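You operate a simulated robot arm through the tools that you are given. There is no shell and no other tool. Be economical: measure what you need, move in short steps, check, and stop when the job is done.

The job below is to be done with a simulated two-armed robot. You get a single attempt, and the scene is never put back.

## Task
Put the white plate on the top of the grey bench away in the seat on slide b. Put two of the foam blocks from the shelf under the wooden bench on the top of the low rack. Take the blue bin on the shelf under the wooden bench and put it away on the top shelf of the trolley. Put the black felt pad on the top of the wooden bench away on the top of the crate table. Press the stop button three times. Take the stem from the orange stand end of the white bench and leave it on the belt past gate 2. Take the steel insert from the white bench in front of the jigs and put it on the top of the side plate. Open the drawer two, take the red small carton from the top of the crate table and put it in the inside of drawer two and shut the two again. Put the card sleeve marked "L2" from the packing bench top on the ledge beside the orange cover. Take the green pad on the strapping machine top and put it away on the orange stand end of the white bench. Any order will do. Set down upright: black felt pad, steel insert.

The check looks at the end state, three seconds after you hand in, the way a careful person would. Anything else that was tipped, shoved, dropped, spilled or broken makes it a failure. A push-on lid holds only when it is set on centred and level and pressed home; a screw cap is set on level and turned clockwise until tight.

## Robot
Two 7-joint arms with fingered hands on one trunk, on a base that drives. Base frame: it is fixed to the floor where the robot stands at the start and does not move with it; the origin is under the middle of the robot, x ahead of it, y to its left, z up; the surface under the hand at the start is at about z = 0.88. Lengths are in m, angles in rad, forces in N, time in s.
The left shoulder is at the start at [0.07, 0.157, 1.214], the right one opposite. With the tool pointing down near the work surface each hand reaches from about 0.32 to 0.9 m from the robot's upright axis, wherever it stands, measured 20 degrees to its own side. Places, roughly: belt past gate 2 (19x80 cm) [-4.78, 3.74, 0.86]; black felt pad (5x4x4 cm) [-1.9, -1.7, 0.9]; blue bin [-1.75, -1.75, 0.5]; card sleeve [0.5, 5.25, 1]; drawer two [-4.7, 3.6, 0.4]; foam block (6x6x5 cm) [-1.3, -1.9, 0.4]; green pad (10x6x4 cm) [0.5, 6.7, 0.9]; inside of drawer two [-4.7, 3.6, 0.4]; ledge beside the orange cover (15x25 cm) [-1.66, 3.5, 0.74]; orange stand end of the white bench [-3.7, 4.5, 0.8]; seat on slide B [-4.3, 1, 1]; small carton [-6.5, 6, 1]; steel insert [-4.5, 4.75, 0.75]; stem (2x2x4 cm) [-3.7, 4.4, 0.8]; stop button [-2.4, 2.3, 0.9]; top of the crate table [-6.2, 6.3, 0.9]; top of the low rack [-4, -1.8, 0.8]; top of the side plate (15x17 cm) [-4.18, 3.54, 0.86]; top shelf of the trolley [-5.9, -1.5, 0.9]; white plate [0.5, 0, 1]. Payload 5 kg a hand.
The TCP of each hand is the grasp point between the finger pads, 0.031 m short of the fingertips. In the tool frame z runs along the fingers and y along their closing line. The gripper opens to 0.156 m. The gripper's body begins 0.088 m behind the TCP. The gripper is a hand of 4 fingers: y runs from the thumb to the fingers, the wrist lies at [0, 0, -0.249] in the tool frame, and closing takes about 1.5 s.
Orientation is that of the tool frame in the base frame, as a unit quaternion [x, y, z, w]. With the fingers straight down and closing along the base's y, the tool's x points along the base's -x, its y along +y and its z along -z.

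## Interface
- The arms move only by the tool step_arm. It takes "left_deltas", "right_deltas" or both (then of equal length, played together; a hand with none holds still); each is a list of rows, each a list of 3 entries, a list of its own where there are three numbers: the shift along the base's x, y, z in units of 500 mm (1.0 is 500 mm), then the turn, a rotation vector about the base's x, y, z in units of 90 degrees (1.0 is 90 degrees), then the opening in per cent of the stroke, from 0 (shut) to 100 (fully open). In form: [[[dx, dy, dz], [ax, ay, az], claw], ...]. A call has 1 to 12 rows; each row is the pose to reach, as a shift and turn from the pose commanded when the call began. A call with a number of a shift or a turn outside -1 to 1 is refused whole. Rows are played at 5 a second. More than 0.05 m and 0.15 rad between two rows, or a gripper value outside its range, and nothing of the call is played. A pose out of reach is approached as far as the arm can. The call stops where the force on the tool passes 40 N (or 10 N more than at its start, if that is more) or the arm is blocked; 0.2 s more then pass. Each finger travels about 0.108 m/s and halts on what it meets, pressing with about 26 N; the grip force reading is that of the motor and also rises with nothing between the fingers. The clock runs only during rows and for 0.2 s after the last one: add rows that repeat a pose to give the fingers time. It gives the time, the measured TCP pose, the force on the tool (base axes), the opening and the grip force at its end, in the units of the frame above (readings bear some noise), with the torque about the TCP (base axes, N m) and any sound that the robot's microphone picked up.
- Cameras (640 x 400 px; columns grow to the right, rows downward): "scene" is now at [0.1353, -0.0129, 1.4374]; the picture's right is [-0.13, -0.99, 0.00], its down [-0.63, 0.08, -0.77] and it looks along [0.77, -0.10, -0.63] (base axes); focal length 273 px, centre (320, 200). "left" rides on the left gripper at [-0.072, 0.002, -0.111] in its tool frame; the picture's right is [-0.02, -1.00, 0.00], its down [0.84, -0.02, -0.54] and it looks along [0.54, -0.01, 0.84] (tool axes); focal length 234 px, centre (320, 200). "right" rides on the right gripper at [0.072, 0.002, -0.111] in its tool frame; the picture's right is [-0.02, 1.00, 0.00], its down [-0.84, -0.02, -0.55] and it looks along [-0.54, -0.01, 0.84] (tool axes); focal length 234 px, centre (320, 200). There is no depth. A picture from a camera that has moved, and an enlarged one, comes with that camera's place and axes in the base frame and with its lens.
- camera(camera): a new picture of that camera. It takes no simulated time.
- slide_trunk(by): slides the trunk up (or, below 0, down) by that many m; the arms and the scene camera ride with it, the base frame stays. It gives what a move gives, with no picture.
- steer(legs): drives the robot by 1 to 6 legs, each [ahead, turn to the left] in m and rad, along the robot's own axes; the way and the turn of a leg run together, so that a leg with both is an arc; at most 1.5 m and 3.142 rad a leg. The arms and the cameras ride along, it lands a little off, and it stops where it bumps. It gives what a move gives.
- preshape(shape, hand): the hand has 4 fingers and takes this shape, open, in about a second: jaw (thumb against the fingers, like two jaws); tri (thumb and two fingers); tip (a fingertip pinch); poke (one finger out to press); point (the index stretched); flat (the hand flat); cup (the hand cupped); fist (a fist). The gripper value then closes the fingers along that shape, each until it touches; the sizes above hold for jaw. It gives what a move gives, with no picture.
- pan_tilt(pan, tilt): turns the head with the scene camera to pan (to the left, within 1.501 rad either way) and tilt (down, from -0.506 to 1.204), counted from straight ahead of the robot. It gives what a move gives.
- close_up(camera, box): a new picture of the part [left, top, right, bottom] of that camera's present view, enlarged. It takes no simulated time.
- job_done(): hands the job in; it is judged then, once.

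Go step by step. Nothing tells you exact positions but the pictures and the camera data: compare them with the known pose of the tool, close in by small moves and look again before you grip or let go. The budget is 556 turns and 370 pictures, counting those below and the enlarged ones. Unless the task says otherwise, let go and move clear before handing in, and close with one line.

The tools are called after ">>>" as a command line: name --argument value ..., lists and objects as JSON in quotes. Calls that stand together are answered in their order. step_arm: Moves the arms, as the interface text tells. Its arguments: {"type":"object","properties":{"left_deltas":{"type":"array"},"right_deltas":{"type":"array"}},"required":[]} The other tools are called the same way: slide_trunk (by) slides the trunk up or down; preshape (shape, hand) gives the hand a shape; steer (legs) drives the base; pan_tilt (pan, tilt) turns the head that bears the scene camera; camera (camera) takes a picture; close_up (camera, box) takes an enlarged picture of a part of a camera's view; job_done () hands the job in.

At the start:

```text
time_s: 0.0
left_ee_pos: [0.5556, 0.2432, 1.1729]
left_orientation: [0.001, 1.0, 0.0, 0.0]
left_wrist_force: [-0.7, -0.5, -0.3]
left_wrist_torque: [-0.02, -0.01, -0.02]
left_gripper_width: 0.1557
left_grip_force: 0.0
left_shape: jaw
right_ee_pos: [0.5029, -0.2885, 1.1192]
right_orientation: [0.001, 1.0, 0.0, 0.0]
right_wrist_force: [-0.5, 0.4, -0.1]
right_wrist_torque: [0.0, 0.02, 0.01]
right_gripper_width: 0.156
right_grip_force: 0.1
right_shape: jaw
trunk travel left (down, up): [-0.6, 0.34]
robot x, y, heading: [0.0021, -0.0004, -0.0]
head pan, tilt: [-0.131, 0.688]
```

scene: 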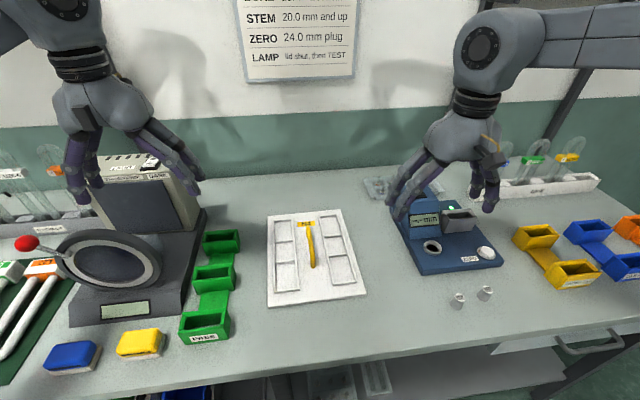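
right: 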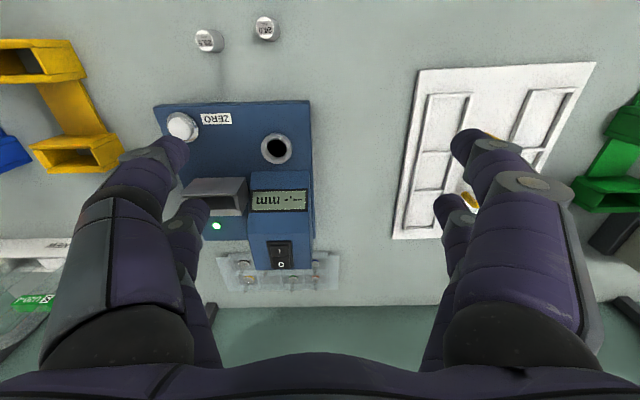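
left: 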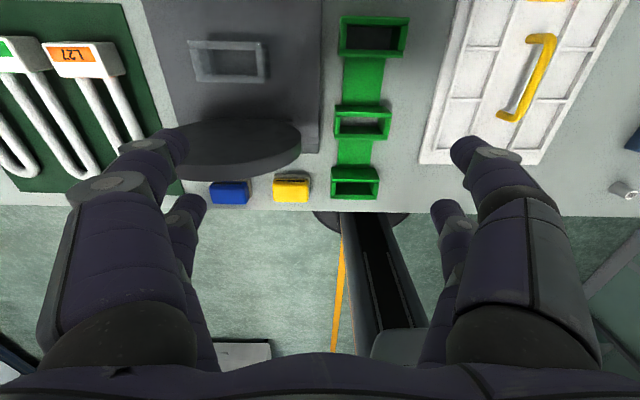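

I see the white plate with a yellow handle in the middle of the grey bench, at about [0.6, -0.05, 0.9]. I'll look closer at it before moving.

>>> close_up --camera "scene" --box '[220, 180, 400, 320]'

>>> pan_tilt --pan 0.0 --tilt 0.2

>>> camera --camera "scene"

```text
2.86 times, centred on (310, 250) of scene
camera zoom: at [0.1353, -0.0129, 1.4374], right [-0.13, -0.99, 0.0], down [-0.63, 0.08, -0.77], along [0.77, -0.1, -0.63], focal length 780 px, centre (349, 57)
```

zoom: 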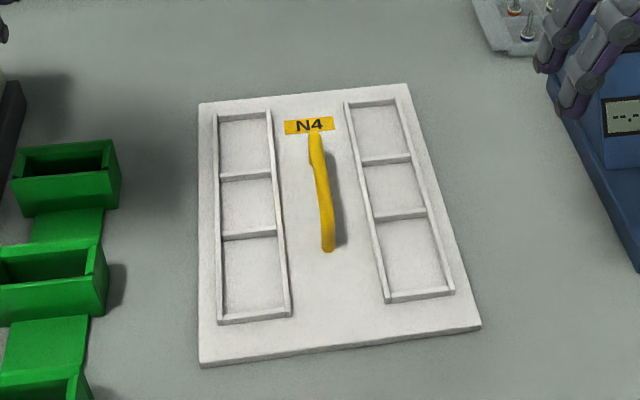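

```text
time_s: 0.9
left_ee_pos: [0.5551, 0.2421, 1.1724]
left_orientation: [0.0, 1.0, 0.001, 0.0]
left_wrist_force: [0.2, -0.1, 0.5]
left_wrist_torque: [0.0, 0.02, 0.04]
left_gripper_width: 0.1557
left_grip_force: 0.1
left_shape: jaw
right_ee_pos: [0.5013, -0.289, 1.1188]
right_orientation: [0.001, 1.0, 0.0, 0.0]
right_wrist_force: [-0.7, 0.2, 0.2]
right_wrist_torque: [-0.01, 0.04, 0.03]
right_gripper_width: 0.1559
right_grip_force: 0.0
right_shape: jaw
trunk travel left (down, up): [-0.6, 0.34]
robot x, y, heading: [0.0002, -0.0013, -0.001]
head pan, tilt: [0.0, 0.201]
```

```text
365 pictures are left
camera scene: at [0.1438, -0.0018, 1.4816], right [0.0, -1.0, 0.0], down [-0.2, 0.0, -0.98], along [0.98, 0.0, -0.2], focal length 273 px, centre (320, 200)
```

scene: 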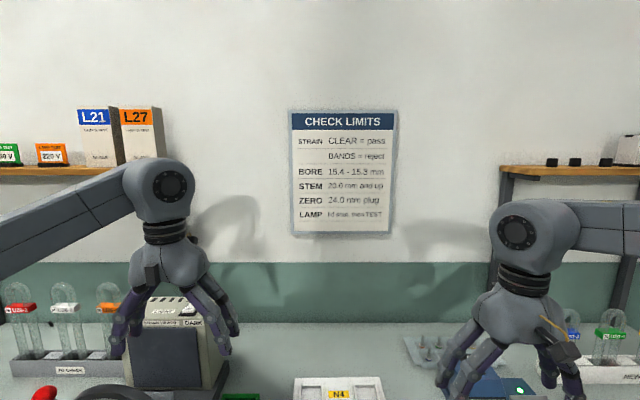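

The plate's handle runs along x, centre near [0.58, -0.048]. I'll bring the right hand above it and look with the hand camera.

>>> step_arm --right_deltas '[[[0.026, 0.08, -0.023], [0, 0, 0], 100], [[0.053, 0.16, -0.047], [0, 0, 0], 100], [[0.079, 0.24, -0.07], [0, 0, 0], 100], [[0.105, 0.32, -0.093], [0, 0, 0], 90], [[0.132, 0.4, -0.117], [0, 0, 0], 80], [[0.158, 0.482, -0.14], [0, 0, 0], 70], [[0.158, 0.482, -0.14], [0, 0, 0], 60]]'

>>> camera --camera "right"

>>> pan_tilt --pan 0.0 --tilt 0.8

>>> camera --camera "scene"

```text
time_s: 2.5
left_ee_pos: [0.5553, 0.2407, 1.1733]
left_orientation: [0.0, 1.0, 0.0, 0.0]
left_wrist_force: [0.1, -0.1, 0.7]
left_wrist_torque: [0.02, 0.0, 0.02]
left_gripper_width: 0.1558
left_grip_force: 0.1
left_shape: jaw
right_ee_pos: [0.5832, -0.049, 1.0471]
right_orientation: [0.002, 1.0, 0.0, 0.001]
right_wrist_force: [0.1, 0.2, 0.2]
right_wrist_torque: [0.01, 0.02, 0.02]
right_gripper_width: 0.0939
right_grip_force: 0.2
right_shape: jaw
trunk travel left (down, up): [-0.6, 0.34]
robot x, y, heading: [0.0009, 0.0005, -0.002]
head pan, tilt: [0.0, 0.201]
```

```text
364 pictures are left
camera right: at [0.5109, -0.0475, 1.1585], right [0.03, 1.0, 0.0], down [0.84, -0.02, 0.55], along [0.55, -0.01, -0.84], focal length 234 px, centre (320, 200)
```

right: 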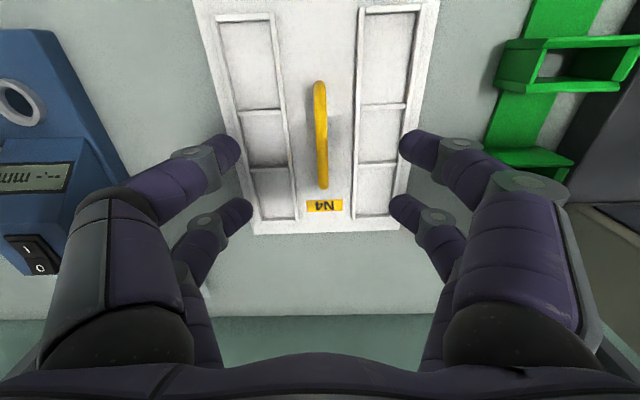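

```text
time_s: 3.5
left_ee_pos: [0.5556, 0.2432, 1.1723]
left_orientation: [0.0, 1.0, 0.0, 0.001]
left_wrist_force: [0.3, 0.2, 0.1]
left_wrist_torque: [-0.01, -0.05, -0.02]
left_gripper_width: 0.1557
left_grip_force: 0.0
left_shape: jaw
right_ee_pos: [0.5841, -0.0485, 1.0472]
right_orientation: [0.002, 1.0, 0.0, 0.0]
right_wrist_force: [0.3, -0.5, -0.7]
right_wrist_torque: [0.0, 0.02, -0.02]
right_gripper_width: 0.0941
right_grip_force: 0.1
right_shape: jaw
trunk travel left (down, up): [-0.6, 0.34]
robot x, y, heading: [-0.0002, 0.0014, 0.003]
head pan, tilt: [0.0, 0.799]
```

```text
363 pictures are left
camera scene: at [0.1315, -0.0017, 1.4281], right [0.0, -1.0, 0.0], down [-0.72, 0.0, -0.7], along [0.7, 0.0, -0.72], focal length 273 px, centre (320, 200)
```

scene: 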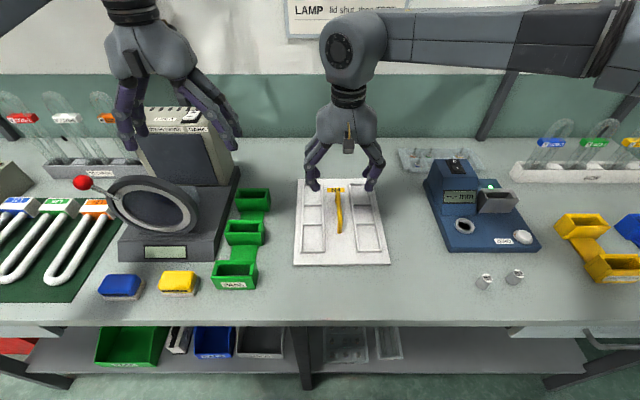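

The handle lies centred under the right hand. I descend to just above the plate and check.

>>> step_arm --right_deltas '[[[0.004, 0, -0.08], [0, 0, 0], 50], [[0.008, 0, -0.16], [0, 0, 0], 50], [[0.01, 0, -0.21], [0, 0, 0], 50]]'

>>> camera --camera "right"

>>> close_up --camera "scene" --box '[240, 130, 440, 280]'

```text
time_s: 4.3
left_ee_pos: [0.5543, 0.2421, 1.173]
left_orientation: [0.0, 1.0, 0.001, -0.001]
left_wrist_force: [0.3, 0.4, 0.1]
left_wrist_torque: [-0.01, -0.01, 0.02]
left_gripper_width: 0.1558
left_grip_force: 0.0
left_shape: jaw
right_ee_pos: [0.5763, -0.0601, 0.9469]
right_orientation: [0.001, 1.0, 0.0, 0.001]
right_wrist_force: [0.2, -0.1, 0.5]
right_wrist_torque: [-0.02, -0.02, -0.02]
right_gripper_width: 0.0784
right_grip_force: 0.1
right_shape: jaw
right hand out of reach, approached as far as the arm can: row 2, 3
trunk travel left (down, up): [-0.6, 0.34]
robot x, y, heading: [0.0009, 0.0003, 0.001]
head pan, tilt: [0.0, 0.799]
```

```text
362 pictures are left
camera right: at [0.5039, -0.0586, 1.0581], right [0.03, 1.0, 0.0], down [0.84, -0.02, 0.55], along [0.55, -0.01, -0.84], focal length 234 px, centre (320, 200)
```

right: 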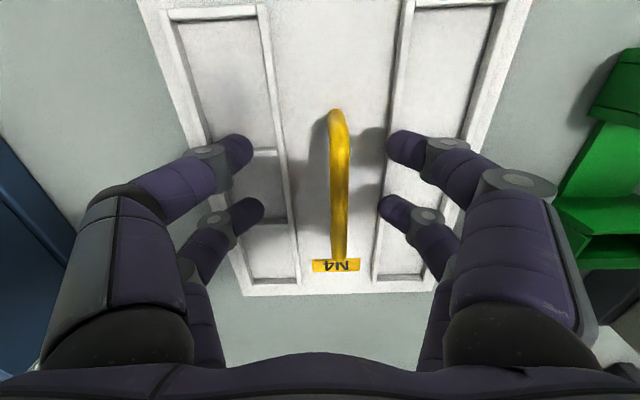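

```text
2.67 times, centred on (340, 205) of scene
camera zoom: at [0.1313, -0.0017, 1.4281], right [0.0, -1.0, 0.0], down [-0.72, 0.0, -0.7], along [0.7, 0.0, -0.72], focal length 728 px, centre (267, 187)
```

zoom: 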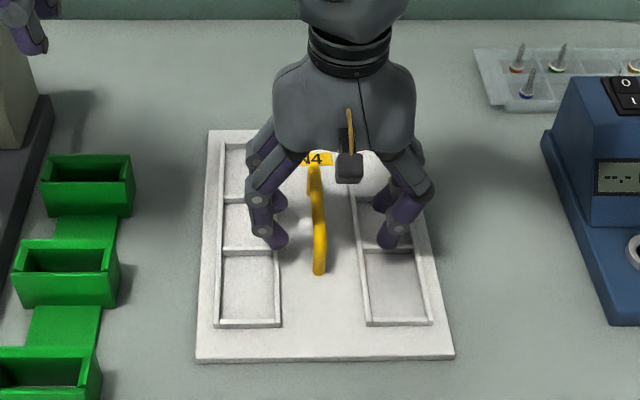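

The right hand ran out of reach at this bearing. I'll raise both hands, and turn the base left so that the plate lies to the right side.

>>> step_arm --right_deltas '[[[0, 0, 0.08], [0, 0, 0], 50], [[0, 0, 0.16], [0, 0, 0], 50], [[0, 0, 0.22], [0, 0, 0], 50]]' --left_deltas '[[[-0.05, 0, 0.08], [0, 0, 0], 50], [[-0.1, 0, 0.16], [0, 0, 0], 50], [[-0.15, 0, 0.24], [0, 0, 0], 50]]'

>>> steer --legs '[[0, 0.35]]'

```text
time_s: 5.1
left_ee_pos: [0.4767, 0.2447, 1.2936]
left_orientation: [0.0, 1.0, 0.0, -0.001]
left_wrist_force: [-0.6, -0.2, -1.4]
left_wrist_torque: [0.0, -0.02, -0.01]
left_gripper_width: 0.0784
left_grip_force: 0.0
left_shape: jaw
right_ee_pos: [0.5747, -0.0587, 1.0611]
right_orientation: [0.001, 1.0, 0.0, 0.0]
right_wrist_force: [-0.2, -1.4, 0.1]
right_wrist_torque: [0.03, -0.01, -0.03]
right_gripper_width: 0.0786
right_grip_force: 0.0
right_shape: jaw
trunk travel left (down, up): [-0.6, 0.34]
robot x, y, heading: [-0.0033, -0.0001, -0.001]
head pan, tilt: [0.0, 0.799]
```

```text
time_s: 6.6
left_ee_pos: [0.3653, 0.3932, 1.2927]
left_orientation: [-0.174, 0.985, 0.0, 0.001]
left_wrist_force: [0.4, -0.2, 0.4]
left_wrist_torque: [0.0, -0.02, 0.02]
left_gripper_width: 0.0787
left_grip_force: 0.0
left_shape: jaw
right_ee_pos: [0.5615, 0.1413, 1.0601]
right_orientation: [-0.173, 0.985, 0.0, 0.0]
right_wrist_force: [-0.7, 0.4, 0.8]
right_wrist_torque: [0.01, 0.0, 0.01]
right_gripper_width: 0.0786
right_grip_force: 0.1
right_shape: jaw
trunk travel left (down, up): [-0.6, 0.34]
robot x, y, heading: [0.0012, 0.0011, 0.349]
head pan, tilt: [0.0, 0.799]
```

Heading is now 0.35. I move the hand back over the handle with the yaw corrected, then descend.

>>> step_arm --right_deltas '[[[0.011, -0.076, 0], [0, 0, -0.044], 50], [[0.023, -0.151, 0], [0, 0, -0.088], 50], [[0.034, -0.227, 0], [0, 0, -0.133], 50], [[0.046, -0.302, 0], [0, 0, -0.178], 50], [[0.057, -0.378, -0.02], [0, 0, -0.222], 50], [[0.057, -0.378, -0.1], [0, 0, -0.222], 50], [[0.057, -0.378, -0.18], [0, 0, -0.222], 50], [[0.057, -0.378, -0.24], [0, 0, -0.222], 50]]'

>>> camera --camera "right"

```text
time_s: 8.4
left_ee_pos: [0.3662, 0.392, 1.2927]
left_orientation: [-0.173, 0.985, 0.001, 0.0]
left_wrist_force: [0.6, -0.1, 0.9]
left_wrist_torque: [-0.02, 0.01, 0.02]
left_gripper_width: 0.0784
left_grip_force: 0.0
left_shape: jaw
right_ee_pos: [0.59, -0.0476, 0.9392]
right_orientation: [0.0, 1.0, 0.001, 0.0]
right_wrist_force: [-0.7, 0.7, 1.4]
right_wrist_torque: [0.02, 0.04, -0.04]
right_gripper_width: 0.0786
right_grip_force: 0.1
right_shape: jaw
trunk travel left (down, up): [-0.6, 0.34]
robot x, y, heading: [-0.0033, -0.001, 0.35]
head pan, tilt: [0.0, 0.799]
```

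```text
360 pictures are left
camera right: at [0.5185, -0.0465, 1.0497], right [0.03, 1.0, 0.0], down [0.84, -0.02, 0.54], along [0.54, -0.01, -0.84], focal length 234 px, centre (320, 200)
```

right: 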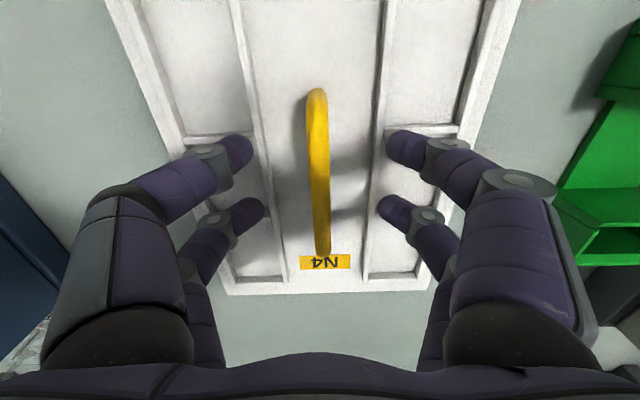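

Well centred. I narrow the hand, go down a little and close on the handle.

>>> step_arm --right_deltas '[[[0, 0, 0], [0, 0, 0], 35], [[0, 0, -0.012], [0, 0, 0], 30], [[0, 0, -0.022], [0, 0, 0], 30], [[0, 0, -0.022], [0, 0, 0], 0], [[0, 0, -0.022], [0, 0, 0], 0], [[0, 0, -0.022], [0, 0, 0], 0], [[0, 0, -0.022], [0, 0, 0], 0]]'

>>> camera --camera "right"

```text
time_s: 10.0
left_ee_pos: [0.3654, 0.3944, 1.2931]
left_orientation: [-0.174, 0.985, 0.0, 0.001]
left_wrist_force: [0.6, -0.6, -0.5]
left_wrist_torque: [0.0, 0.0, 0.01]
left_gripper_width: 0.0783
left_grip_force: 0.0
left_shape: jaw
right_ee_pos: [0.5897, -0.0478, 0.9288]
right_orientation: [0.0, 1.0, 0.0, 0.0]
right_wrist_force: [0.3, 0.6, -1.4]
right_wrist_torque: [0.0, -0.01, -0.03]
right_gripper_width: 0.0001
right_grip_force: 26.1
right_shape: jaw
trunk travel left (down, up): [-0.6, 0.34]
robot x, y, heading: [-0.002, 0.002, 0.348]
head pan, tilt: [0.0, 0.799]
```

```text
359 pictures are left
camera right: at [0.5178, -0.046, 1.0403], right [0.02, 1.0, 0.0], down [0.84, -0.02, 0.54], along [0.54, -0.01, -0.84], focal length 234 px, centre (320, 200)
```

right: 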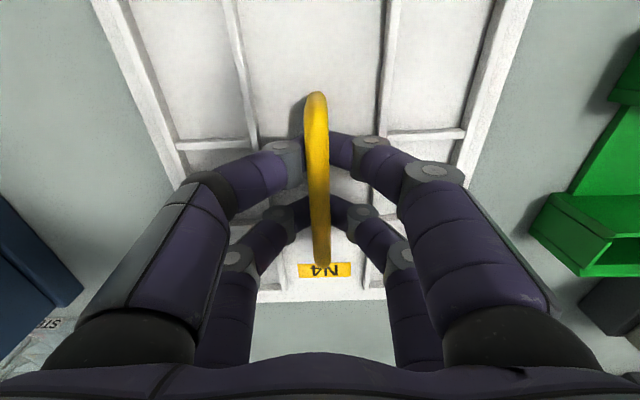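

The fingers shut beneath the bar, so the bar is higher than I took it. I open, rise 2 cm and close again.

>>> step_arm --right_deltas '[[[0, 0, 0], [0, 0, 0], 35], [[0, 0, 0], [0, 0, 0], 35], [[0, 0, 0], [0, 0, 0], 35], [[0, 0, 0.04], [0, 0, 0], 35], [[0, 0, 0.04], [0, 0, 0], 0], [[0, 0, 0.04], [0, 0, 0], 0], [[0, 0, 0.04], [0, 0, 0], 0], [[0, 0, 0.04], [0, 0, 0], 0]]'

>>> camera --camera "right"

```text
time_s: 11.8
left_ee_pos: [0.3668, 0.3933, 1.2935]
left_orientation: [-0.174, 0.985, -0.001, 0.001]
left_wrist_force: [0.7, 0.1, 0.7]
left_wrist_torque: [0.01, 0.01, -0.03]
left_gripper_width: 0.0786
left_grip_force: 0.1
left_shape: jaw
right_ee_pos: [0.5901, -0.0469, 0.9493]
right_orientation: [-0.001, 1.0, 0.001, -0.001]
right_wrist_force: [0.3, 0.0, 0.3]
right_wrist_torque: [-0.03, 0.02, -0.03]
right_gripper_width: 0.007
right_grip_force: 26.6
right_shape: jaw
trunk travel left (down, up): [-0.6, 0.34]
robot x, y, heading: [0.0036, -0.0016, 0.35]
head pan, tilt: [0.0, 0.799]
```

```text
358 pictures are left
camera right: at [0.5172, -0.0456, 1.0604], right [0.02, 1.0, 0.0], down [0.84, -0.02, 0.54], along [0.54, -0.01, -0.84], focal length 234 px, centre (320, 200)
```

right: 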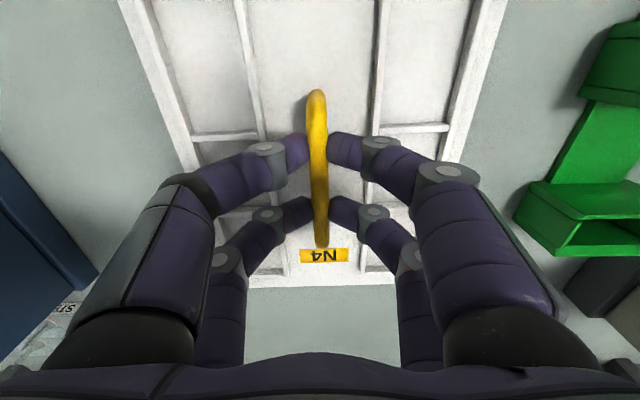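

Now gripped at 7 mm with the bar between the fingers. I lift slowly.

>>> step_arm --right_deltas '[[[0, 0, 0.04], [0, 0, 0], 0], [[0, 0, 0.1], [0, 0, 0], 0], [[0, 0, 0.18], [0, 0, 0], 0], [[0, 0, 0.26], [0, 0, 0], 0], [[0, 0, 0.34], [0, 0, 0], 0]]'

>>> camera --camera "right"

>>> pan_tilt --pan -0.3 --tilt 0.6

>>> camera --camera "scene"

```text
time_s: 13.0
left_ee_pos: [0.3666, 0.3924, 1.2946]
left_orientation: [-0.174, 0.985, 0.0, -0.001]
left_wrist_force: [-0.6, -0.4, 0.1]
left_wrist_torque: [-0.01, -0.03, 0.03]
left_gripper_width: 0.0785
left_grip_force: 0.0
left_shape: jaw
right_ee_pos: [0.5894, -0.0481, 1.1218]
right_orientation: [0.001, 1.0, 0.0, 0.0]
right_wrist_force: [-0.1, 0.0, -5.6]
right_wrist_torque: [-0.01, 0.06, -0.05]
right_gripper_width: 0.0069
right_grip_force: 26.0
right_shape: jaw
trunk travel left (down, up): [-0.6, 0.34]
robot x, y, heading: [0.0011, -0.0021, 0.349]
head pan, tilt: [0.0, 0.799]
```

```text
357 pictures are left
camera right: at [0.5174, -0.0472, 1.2323], right [0.02, 1.0, 0.0], down [0.84, -0.02, 0.54], along [0.54, -0.01, -0.84], focal length 234 px, centre (320, 200)
```

right: 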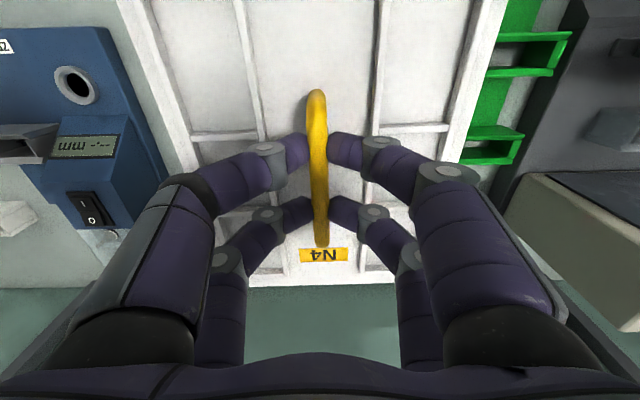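

```text
time_s: 13.8
left_ee_pos: [0.367, 0.3933, 1.2939]
left_orientation: [-0.173, 0.985, 0.0, 0.0]
left_wrist_force: [-0.1, -0.7, -0.6]
left_wrist_torque: [-0.01, -0.03, 0.02]
left_gripper_width: 0.0785
left_grip_force: 0.1
left_shape: jaw
right_ee_pos: [0.5908, -0.0489, 1.1192]
right_orientation: [0.0, 1.0, -0.001, -0.001]
right_wrist_force: [0.3, 0.1, -5.5]
right_wrist_torque: [0.02, 0.04, 0.01]
right_gripper_width: 0.0068
right_grip_force: 25.8
right_shape: jaw
trunk travel left (down, up): [-0.6, 0.34]
robot x, y, heading: [-0.0003, -0.0012, 0.35]
head pan, tilt: [-0.3, 0.6]
```

```text
356 pictures are left
camera scene: at [0.1367, 0.0199, 1.4448], right [0.05, -1.0, 0.0], down [-0.57, -0.03, -0.82], along [0.82, 0.04, -0.57], focal length 273 px, centre (320, 200)
```

scene: 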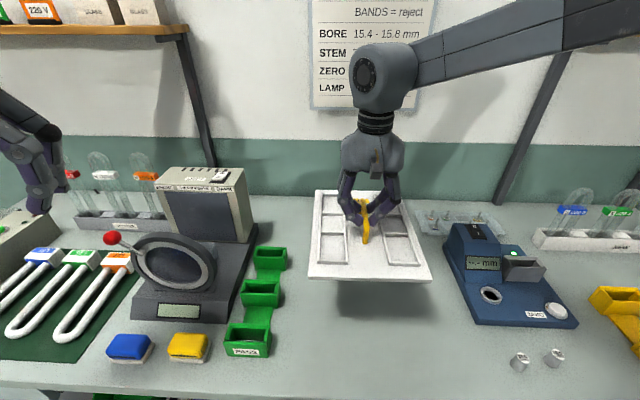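

The plate hangs level. I draw it in a little, back off from the bench and turn to face the middle of the hall.

>>> step_arm --right_deltas '[[[-0.08, 0, 0.02], [0, 0, 0], 0], [[-0.16, -0.02, 0.04], [0, 0, 0], 0], [[-0.2, -0.06, 0.06], [0, 0, 0], 0]]' --left_deltas '[[[0, 0, 0], [0, 0, 0], 50], [[0, 0, 0], [0, 0, 0], 50], [[0, 0, 0], [0, 0, 0], 50]]'

>>> steer --legs '[[-0.6, 0], [0, 1.2]]'

>>> pan_tilt --pan 1.3 --tilt 0.15

>>> camera --camera "scene"

>>> pan_tilt --pan 0.0 --tilt 0.15

>>> camera --camera "scene"

```text
time_s: 14.6
left_ee_pos: [0.3651, 0.392, 1.294]
left_orientation: [-0.174, 0.985, -0.001, 0.0]
left_wrist_force: [-0.5, 0.2, -0.3]
left_wrist_torque: [0.03, -0.03, -0.01]
left_gripper_width: 0.0783
left_grip_force: 0.1
left_shape: jaw
right_ee_pos: [0.4882, -0.0806, 1.1497]
right_orientation: [0.0, 1.0, 0.001, 0.0]
right_wrist_force: [0.0, -0.5, -4.9]
right_wrist_torque: [0.03, 0.07, -0.01]
right_gripper_width: 0.0069
right_grip_force: 26.0
right_shape: jaw
trunk travel left (down, up): [-0.6, 0.34]
robot x, y, heading: [0.0016, 0.0024, 0.345]
head pan, tilt: [-0.3, 0.6]
```

```text
time_s: 21.1
left_ee_pos: [-0.8238, 0.2652, 1.2925]
left_orientation: [0.71, -0.704, 0.0, 0.0]
left_wrist_force: [0.2, 0.2, 0.6]
left_wrist_torque: [0.05, -0.01, 0.0]
left_gripper_width: 0.0785
left_grip_force: 0.0
left_shape: jaw
right_ee_pos: [-0.3377, 0.224, 1.1496]
right_orientation: [-0.576, 0.817, 0.0, 0.0]
right_wrist_force: [-0.6, -0.3, -4.6]
right_wrist_torque: [-0.02, 0.06, -0.01]
right_gripper_width: 0.0071
right_grip_force: 26.0
right_shape: jaw
trunk travel left (down, up): [-0.6, 0.34]
robot x, y, heading: [-0.5762, -0.2145, 1.58]
head pan, tilt: [-0.3, 0.6]
```

```text
time_s: 22.8
left_ee_pos: [-0.8229, 0.2666, 1.2925]
left_orientation: [0.71, -0.704, 0.0, 0.0]
left_wrist_force: [0.0, 0.0, -0.3]
left_wrist_torque: [-0.02, -0.01, -0.02]
left_gripper_width: 0.0783
left_grip_force: 0.1
left_shape: jaw
right_ee_pos: [-0.3377, 0.2253, 1.1485]
right_orientation: [-0.576, 0.817, 0.0, 0.0]
right_wrist_force: [-0.1, 0.5, -5.0]
right_wrist_torque: [-0.06, -0.01, 0.01]
right_gripper_width: 0.0069
right_grip_force: 25.8
right_shape: jaw
trunk travel left (down, up): [-0.6, 0.34]
robot x, y, heading: [-0.5764, -0.2157, 1.579]
head pan, tilt: [1.3, 0.15]
```

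```text
355 pictures are left
camera scene: at [-0.6646, -0.1378, 1.4864], right [0.26, 0.97, 0.0], down [0.14, -0.04, -0.99], along [-0.95, 0.26, -0.15], focal length 273 px, centre (320, 200)
```

scene: 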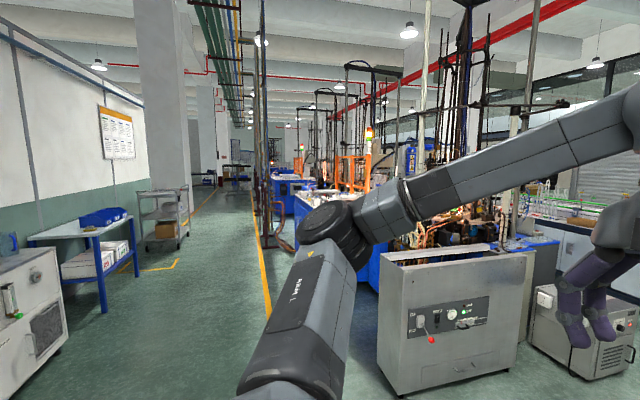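

```text
time_s: 24.2
left_ee_pos: [-0.8236, 0.2645, 1.2934]
left_orientation: [0.71, -0.704, 0.0, 0.001]
left_wrist_force: [0.8, -0.4, -0.1]
left_wrist_torque: [0.01, 0.0, -0.03]
left_gripper_width: 0.0786
left_grip_force: 0.0
left_shape: jaw
right_ee_pos: [-0.3386, 0.2253, 1.1492]
right_orientation: [-0.577, 0.817, 0.0, 0.0]
right_wrist_force: [0.2, 0.3, -5.0]
right_wrist_torque: [-0.02, 0.04, -0.02]
right_gripper_width: 0.0067
right_grip_force: 26.0
right_shape: jaw
trunk travel left (down, up): [-0.6, 0.34]
robot x, y, heading: [-0.5721, -0.2095, 1.583]
head pan, tilt: [0.0, 0.15]
```

```text
354 pictures are left
camera scene: at [-0.5759, -0.0692, 1.4863], right [1.0, 0.01, 0.0], down [0.0, -0.15, -0.99], along [-0.01, 0.99, -0.15], focal length 273 px, centre (320, 200)
```

scene: 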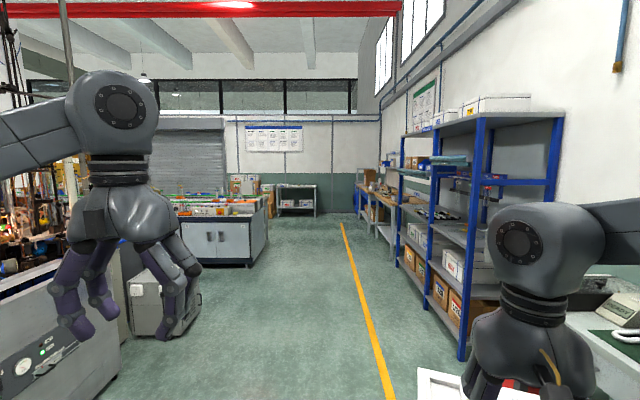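

I see the aisle running along -x past the machine island; slide B should face that aisle. I turn to face -x and look.

>>> steer --legs '[[0, 1.56], [1.4, 0]]'

>>> pan_tilt --pan -0.5 --tilt 0.25

>>> camera --camera "scene"

>>> pan_tilt --pan 0.4 --tilt 0.25

>>> camera --camera "scene"

```text
time_s: 34.6
left_ee_pos: [-2.3904, -0.3755, 1.2925]
left_orientation: [1.0, -0.023, -0.001, 0.0]
left_wrist_force: [-0.2, -1.0, -0.3]
left_wrist_torque: [0.0, -0.04, 0.0]
left_gripper_width: 0.0784
left_grip_force: 0.1
left_shape: jaw
right_ee_pos: [-2.3213, 0.1077, 1.1498]
right_orientation: [0.981, -0.196, 0.0, 0.0]
right_wrist_force: [0.5, 0.2, -5.1]
right_wrist_torque: [-0.01, -0.01, 0.02]
right_gripper_width: 0.0069
right_grip_force: 25.7
right_shape: jaw
trunk travel left (down, up): [-0.6, 0.34]
robot x, y, heading: [-1.9031, -0.1531, 3.091]
head pan, tilt: [0.0, 0.15]
```

```text
time_s: 35.5
left_ee_pos: [-2.3891, -0.3762, 1.2937]
left_orientation: [1.0, -0.022, 0.0, 0.0]
left_wrist_force: [0.1, -0.1, -0.4]
left_wrist_torque: [0.0, 0.0, -0.02]
left_gripper_width: 0.0787
left_grip_force: 0.1
left_shape: jaw
right_ee_pos: [-2.3204, 0.1066, 1.1496]
right_orientation: [0.98, -0.197, 0.0, 0.0]
right_wrist_force: [0.6, 0.1, -4.8]
right_wrist_torque: [0.0, -0.05, 0.0]
right_gripper_width: 0.0068
right_grip_force: 25.6
right_shape: jaw
trunk travel left (down, up): [-0.6, 0.34]
robot x, y, heading: [-1.8996, -0.1525, 3.1]
head pan, tilt: [-0.499, 0.25]
```

```text
353 pictures are left
camera scene: at [-2.0297, -0.1044, 1.4771], right [0.52, 0.86, 0.0], down [0.21, -0.13, -0.97], along [-0.83, 0.5, -0.25], focal length 273 px, centre (320, 200)
```

scene: 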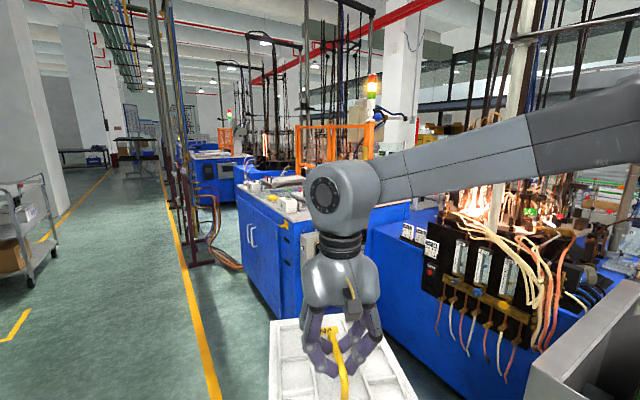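

```text
time_s: 36.7
left_ee_pos: [-2.3891, -0.3753, 1.2925]
left_orientation: [1.0, -0.023, 0.001, 0.0]
left_wrist_force: [0.4, -0.6, 0.1]
left_wrist_torque: [0.0, 0.04, 0.02]
left_gripper_width: 0.0783
left_grip_force: 0.0
left_shape: jaw
right_ee_pos: [-2.3207, 0.1074, 1.1503]
right_orientation: [0.98, -0.197, -0.001, 0.0]
right_wrist_force: [-0.3, 0.3, -5.9]
right_wrist_torque: [-0.02, -0.05, 0.0]
right_gripper_width: 0.0067
right_grip_force: 25.5
right_shape: jaw
trunk travel left (down, up): [-0.6, 0.34]
robot x, y, heading: [-1.9011, -0.1586, 3.088]
head pan, tilt: [0.4, 0.25]
```

```text
352 pictures are left
camera scene: at [-2.0376, -0.185, 1.4771], right [-0.35, 0.94, 0.0], down [0.23, 0.09, -0.97], along [-0.91, -0.33, -0.25], focal length 273 px, centre (320, 200)
```

scene: 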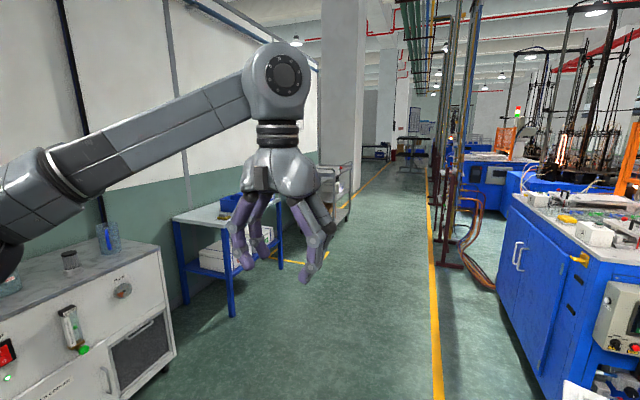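

The blue station ahead right (front at y≈0.5, x≈-3.4 to -4.7) should hold slide B. I drive along the aisle to x≈-4.4 and look right.

>>> steer --legs '[[0, 0.07], [1.25, 0], [1.25, 0]]'

>>> pan_tilt --pan -1.45 --tilt 0.5

>>> camera --camera "scene"

```text
time_s: 49.4
left_ee_pos: [-4.8779, -0.465, 1.2929]
left_orientation: [1.0, 0.012, 0.0, -0.001]
left_wrist_force: [-0.2, 0.5, 0.4]
left_wrist_torque: [0.02, -0.04, 0.01]
left_gripper_width: 0.0787
left_grip_force: 0.1
left_shape: jaw
right_ee_pos: [-4.8457, 0.022, 1.1494]
right_orientation: [0.987, -0.163, 0.0, 0.0]
right_wrist_force: [-0.5, 0.2, -4.8]
right_wrist_torque: [-0.01, -0.1, 0.0]
right_gripper_width: 0.0069
right_grip_force: 25.9
right_shape: jaw
trunk travel left (down, up): [-0.6, 0.34]
robot x, y, heading: [-4.4036, -0.2077, -3.119]
head pan, tilt: [0.4, 0.25]
```

```text
time_s: 51.3
left_ee_pos: [-4.8776, -0.464, 1.2925]
left_orientation: [1.0, 0.012, 0.0, 0.0]
left_wrist_force: [-0.9, 0.9, -1.0]
left_wrist_torque: [0.0, 0.01, -0.02]
left_gripper_width: 0.0787
left_grip_force: 0.0
left_shape: jaw
right_ee_pos: [-4.8443, 0.0221, 1.1497]
right_orientation: [0.987, -0.162, 0.0, 0.0]
right_wrist_force: [0.6, -0.1, -5.0]
right_wrist_torque: [-0.05, -0.06, -0.01]
right_gripper_width: 0.0071
right_grip_force: 26.3
right_shape: jaw
trunk travel left (down, up): [-0.6, 0.34]
robot x, y, heading: [-4.4047, -0.2093, -3.12]
head pan, tilt: [-1.45, 0.499]
```

```text
351 pictures are left
camera scene: at [-4.4689, -0.1213, 1.454], right [0.99, 0.14, 0.0], down [0.07, -0.47, -0.88], along [-0.13, 0.87, -0.48], focal length 273 px, centre (320, 200)
```

scene: 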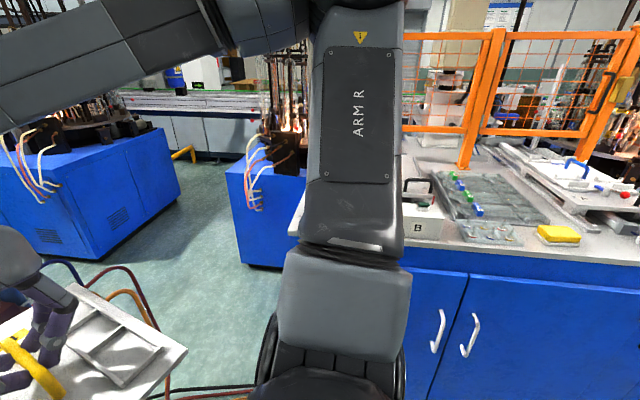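

The table lies to my right; I've gone slightly too far. I back up, turn to face it, and look.

>>> steer --legs '[[-0.25, 0], [0, -1.57]]'

>>> pan_tilt --pan 0 --tilt 0.5

>>> camera --camera "scene"

```text
time_s: 57.0
left_ee_pos: [-4.3945, 0.2761, 1.2923]
left_orientation: [0.708, -0.707, -0.001, 0.0]
left_wrist_force: [0.2, -0.5, -0.5]
left_wrist_torque: [-0.01, 0.03, -0.02]
left_gripper_width: 0.0784
left_grip_force: 0.0
left_shape: jaw
right_ee_pos: [-3.9089, 0.2307, 1.1492]
right_orientation: [-0.574, 0.819, 0.0, 0.0]
right_wrist_force: [-0.9, 0.1, -4.9]
right_wrist_torque: [-0.06, 0.01, 0.04]
right_gripper_width: 0.0069
right_grip_force: 26.5
right_shape: jaw
trunk travel left (down, up): [-0.6, 0.34]
robot x, y, heading: [-4.1526, -0.2033, 1.576]
head pan, tilt: [-1.45, 0.499]
```

```text
time_s: 58.6
left_ee_pos: [-4.3959, 0.2749, 1.2931]
left_orientation: [0.708, -0.706, 0.0, 0.0]
left_wrist_force: [0.5, -0.2, -0.2]
left_wrist_torque: [0.0, 0.01, -0.02]
left_gripper_width: 0.0783
left_grip_force: 0.0
left_shape: jaw
right_ee_pos: [-3.9091, 0.2302, 1.1501]
right_orientation: [-0.574, 0.819, 0.0, 0.0]
right_wrist_force: [-0.1, 0.6, -4.6]
right_wrist_torque: [-0.07, -0.01, -0.01]
right_gripper_width: 0.0068
right_grip_force: 26.3
right_shape: jaw
trunk travel left (down, up): [-0.6, 0.34]
robot x, y, heading: [-4.1493, -0.2023, 1.574]
head pan, tilt: [0.0, 0.499]
```

```text
350 pictures are left
camera scene: at [-4.1494, -0.0626, 1.4539], right [1.0, 0.0, 0.0], down [0.0, -0.48, -0.88], along [0.0, 0.88, -0.48], focal length 273 px, centre (320, 200)
```

scene: 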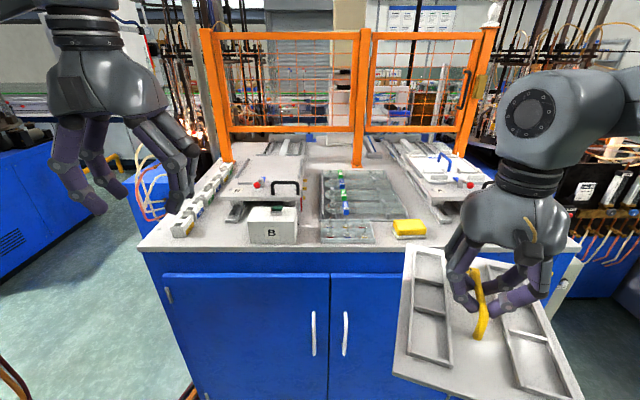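

>>> close_up --camera "scene" --box '[160, 120, 320, 250]'

>>> close_up --camera "scene" --box '[310, 120, 500, 270]'

```text
3.08 times, centred on (240, 185) of scene
camera zoom: at [-4.1494, -0.0626, 1.4539], right [1.0, 0.0, 0.0], down [0.0, -0.48, -0.88], along [0.0, 0.88, -0.48], focal length 840 px, centre (566, 246)
```

zoom: 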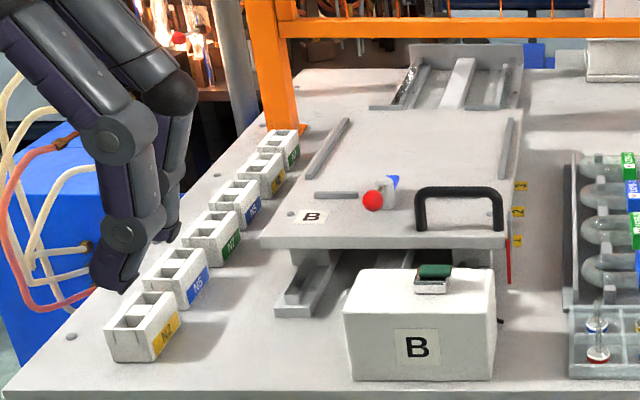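

```text
2.67 times, centred on (405, 195) of scene
camera zoom: at [-4.1494, -0.0626, 1.4539], right [1.0, 0.0, 0.0], down [0.0, -0.48, -0.88], along [0.0, 0.88, -0.48], focal length 728 px, centre (93, 213)
```

zoom: 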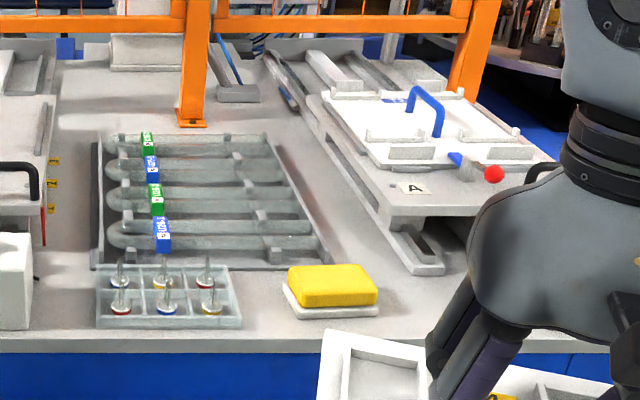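

Slide B is on the left of the table, with side rails, a front stop and an open clamp; the seat looks centred near [-4.37, 1.08]. I drive closer so it lies to the front right.

>>> steer --legs '[[0, 0.75], [0.56, 0], [0, -0.75]]'

>>> pan_tilt --pan -0.2 --tilt 0.7

>>> camera --camera "scene"

>>> camera --camera "left"

```text
time_s: 65.0
left_ee_pos: [-4.9232, 0.5835, 1.293]
left_orientation: [0.816, -0.579, 0.0, -0.001]
left_wrist_force: [1.3, 0.0, -0.3]
left_wrist_torque: [0.0, 0.04, -0.04]
left_gripper_width: 0.0784
left_grip_force: 0.1
left_shape: jaw
right_ee_pos: [-4.4573, 0.7011, 1.1508]
right_orientation: [-0.704, 0.71, 0.006, -0.005]
right_wrist_force: [1.3, 0.7, -5.1]
right_wrist_torque: [-0.03, -0.02, -0.01]
right_gripper_width: 0.0043
right_grip_force: 25.9
right_shape: jaw
trunk travel left (down, up): [-0.6, 0.34]
robot x, y, heading: [-4.5342, 0.2113, 1.909]
head pan, tilt: [0.0, 0.499]
stopped in leg 3: the force on the tool passed its limit at 47 N (the readings are from after the stop); the commanded pose is now the measured one
```

```text
time_s: 65.8
left_ee_pos: [-4.923, 0.5834, 1.2928]
left_orientation: [0.816, -0.578, 0.0, 0.001]
left_wrist_force: [-1.2, 0.2, 0.2]
left_wrist_torque: [-0.01, 0.02, 0.0]
left_gripper_width: 0.0784
left_grip_force: 0.0
left_shape: jaw
right_ee_pos: [-4.4561, 0.7002, 1.1516]
right_orientation: [-0.704, 0.71, 0.006, -0.004]
right_wrist_force: [0.0, -0.4, -5.1]
right_wrist_torque: [-0.05, 0.0, 0.04]
right_gripper_width: 0.0045
right_grip_force: 26.3
right_shape: jaw
trunk travel left (down, up): [-0.6, 0.34]
robot x, y, heading: [-4.5344, 0.2122, 1.913]
head pan, tilt: [-0.201, 0.7]
```

```text
347 pictures are left
camera scene: at [-4.5627, 0.3432, 1.4363], right [0.99, 0.14, 0.0], down [0.09, -0.64, -0.77], along [-0.11, 0.76, -0.64], focal length 273 px, centre (320, 200)
```

scene: 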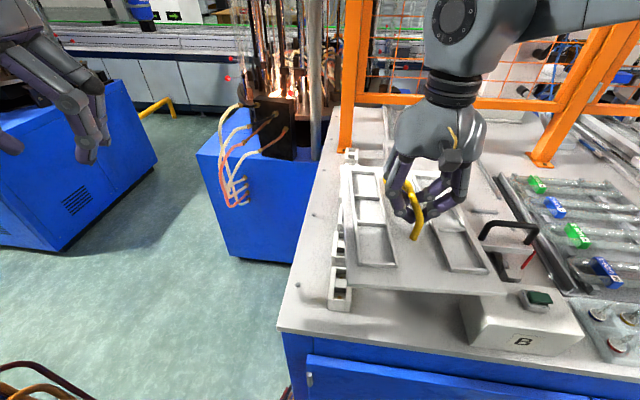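

```text
346 pictures are left
camera left: at [-4.9501, 0.6506, 1.4048], right [0.94, 0.35, 0.0], down [0.3, -0.78, 0.55], along [0.19, -0.51, -0.84], focal length 234 px, centre (320, 200)
```

left: 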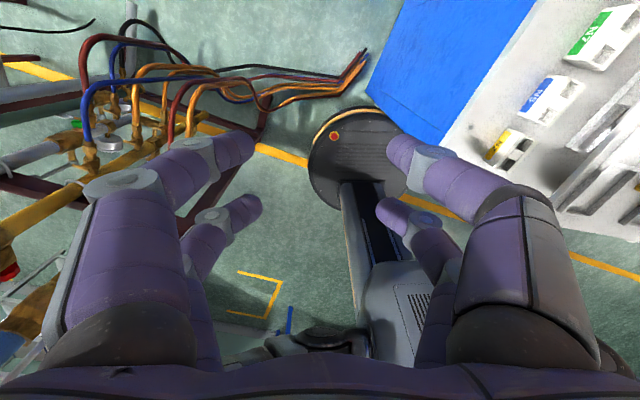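

The plate bumped something while turning. I look at how it sits in the hand and what it touched.

>>> camera --camera "right"

>>> close_up --camera "scene" --box '[300, 130, 600, 350]'

```text
345 pictures are left
camera right: at [-4.4575, 0.6279, 1.2635], right [-1.0, 0.03, 0.02], down [0.04, 0.84, 0.55], along [0.0, 0.55, -0.84], focal length 234 px, centre (320, 200)
```

right: 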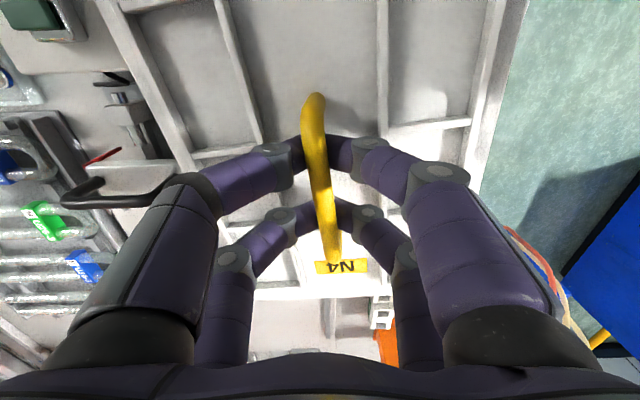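

```text
1.82 times, centred on (450, 240) of scene
camera zoom: at [-4.5627, 0.3432, 1.4363], right [0.99, 0.14, 0.0], down [0.09, -0.64, -0.77], along [-0.11, 0.76, -0.64], focal length 496 px, centre (84, 127)
```

zoom: 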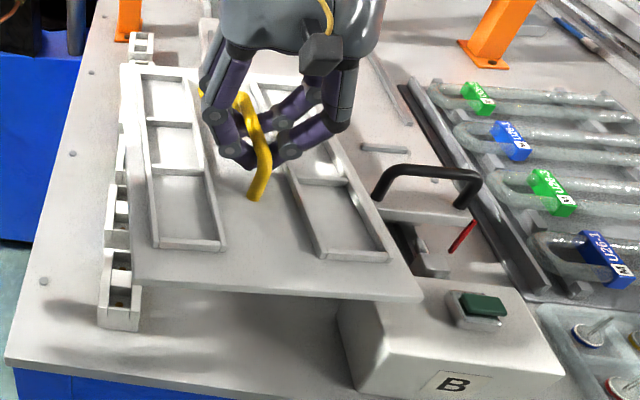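

The plate turned a little in the grip. I lift it straight up, clear of the clamp, and look underneath.

>>> step_arm --right_deltas '[[[0, 0, 0.08], [0, 0, 0], 0], [[0, 0, 0.16], [0, 0, 0], 0], [[0, 0, 0.24], [0, 0, 0], 0]]'

>>> steer --legs '[[0, -0.3]]'

>>> pan_tilt --pan -0.2 --tilt 0.6

>>> camera --camera "scene"

>>> camera --camera "left"

```text
time_s: 66.5
left_ee_pos: [-4.9251, 0.5831, 1.2938]
left_orientation: [0.815, -0.579, 0.001, -0.001]
left_wrist_force: [0.9, 0.6, 0.5]
left_wrist_torque: [-0.04, -0.01, -0.02]
left_gripper_width: 0.0783
left_grip_force: 0.0
left_shape: jaw
right_ee_pos: [-4.458, 0.7008, 1.2737]
right_orientation: [-0.704, 0.71, 0.005, -0.005]
right_wrist_force: [-0.4, -0.4, -4.9]
right_wrist_torque: [-0.04, -0.05, 0.0]
right_gripper_width: 0.0043
right_grip_force: 25.9
right_shape: jaw
trunk travel left (down, up): [-0.6, 0.34]
robot x, y, heading: [-4.5349, 0.2134, 1.911]
head pan, tilt: [-0.201, 0.7]
```

```text
time_s: 67.9
left_ee_pos: [-4.8006, 0.6811, 1.2919]
left_orientation: [0.722, -0.692, 0.001, -0.001]
left_wrist_force: [-0.5, -0.4, -0.2]
left_wrist_torque: [0.04, 0.01, 0.0]
left_gripper_width: 0.0787
left_grip_force: 0.1
left_shape: jaw
right_ee_pos: [-4.32, 0.6583, 1.2737]
right_orientation: [-0.592, 0.806, 0.007, -0.003]
right_wrist_force: [-0.3, -0.6, -4.3]
right_wrist_torque: [-0.02, -0.06, -0.01]
right_gripper_width: 0.0042
right_grip_force: 25.9
right_shape: jaw
trunk travel left (down, up): [-0.6, 0.34]
robot x, y, heading: [-4.5382, 0.2136, 1.613]
head pan, tilt: [-0.201, 0.7]
```

```text
time_s: 68.6
left_ee_pos: [-4.7989, 0.6811, 1.2936]
left_orientation: [0.722, -0.692, 0.0, 0.0]
left_wrist_force: [0.4, 0.0, 0.3]
left_wrist_torque: [0.01, -0.01, 0.04]
left_gripper_width: 0.0782
left_grip_force: 0.1
left_shape: jaw
right_ee_pos: [-4.3185, 0.658, 1.2726]
right_orientation: [-0.591, 0.806, 0.006, -0.003]
right_wrist_force: [-0.3, -0.2, -4.0]
right_wrist_torque: [-0.08, 0.0, 0.0]
right_gripper_width: 0.0042
right_grip_force: 26.8
right_shape: jaw
trunk travel left (down, up): [-0.6, 0.34]
robot x, y, heading: [-4.5331, 0.2127, 1.613]
head pan, tilt: [-0.201, 0.6]
```

```text
343 pictures are left
camera scene: at [-4.5225, 0.3489, 1.4448], right [0.99, -0.16, 0.0], down [-0.09, -0.56, -0.82], along [0.13, 0.81, -0.57], focal length 273 px, centre (320, 200)
```

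scene: 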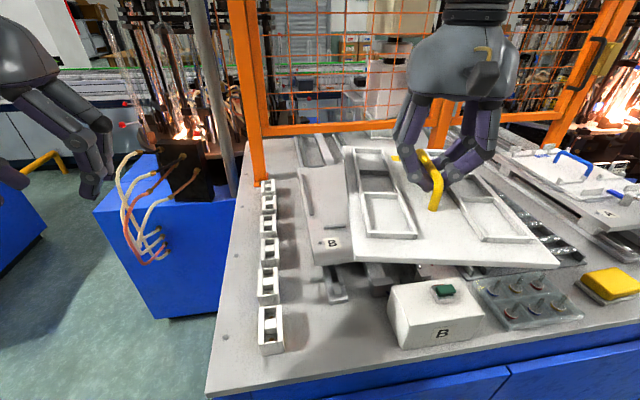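

```text
342 pictures are left
camera left: at [-4.8043, 0.7524, 1.4049], right [1.0, 0.07, 0.0], down [0.05, -0.84, 0.54], along [0.04, -0.54, -0.84], focal length 234 px, centre (320, 200)
```

left: 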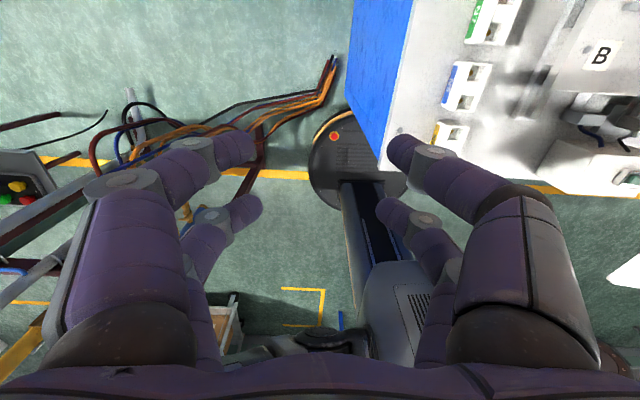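

The plate hides the seat; I move the plate aside to the right to view slide B with the head camera.

>>> step_arm --right_deltas '[[[0.08, -0.04, 0], [0, 0, 0], 0], [[0.16, -0.08, 0], [0, 0, 0], 0], [[0.24, -0.12, 0], [0, 0, 0], 0], [[0.32, -0.16, 0], [0, 0, 0], 0], [[0.4, -0.2, 0], [0, 0, 0], 0], [[0.48, -0.24, 0], [0, 0, 0], 0]]'

>>> camera --camera "scene"

```text
time_s: 70.0
left_ee_pos: [-4.7979, 0.6796, 1.2944]
left_orientation: [0.722, -0.692, 0.0, 0.0]
left_wrist_force: [-0.4, 0.8, 0.3]
left_wrist_torque: [0.0, 0.02, 0.02]
left_gripper_width: 0.0784
left_grip_force: 0.1
left_shape: jaw
right_ee_pos: [-4.0794, 0.5382, 1.2709]
right_orientation: [-0.591, 0.807, 0.007, -0.005]
right_wrist_force: [1.1, -1.3, -5.7]
right_wrist_torque: [-0.05, 0.03, 0.02]
right_gripper_width: 0.0042
right_grip_force: 26.4
right_shape: jaw
trunk travel left (down, up): [-0.6, 0.34]
robot x, y, heading: [-4.5362, 0.2162, 1.614]
head pan, tilt: [-0.201, 0.6]
```

```text
341 pictures are left
camera scene: at [-4.5214, 0.3476, 1.445], right [0.99, -0.16, 0.0], down [-0.09, -0.56, -0.83], along [0.13, 0.82, -0.56], focal length 273 px, centre (320, 200)
```

scene: 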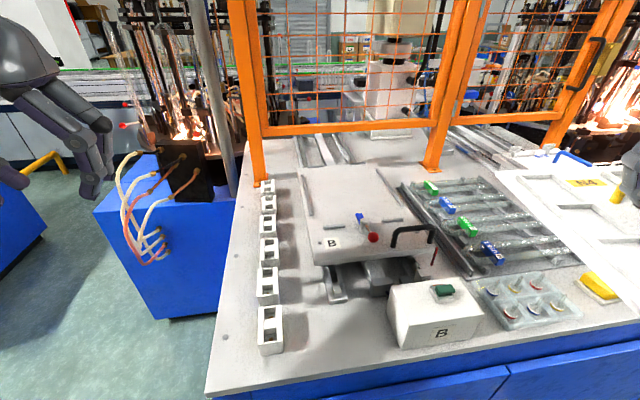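

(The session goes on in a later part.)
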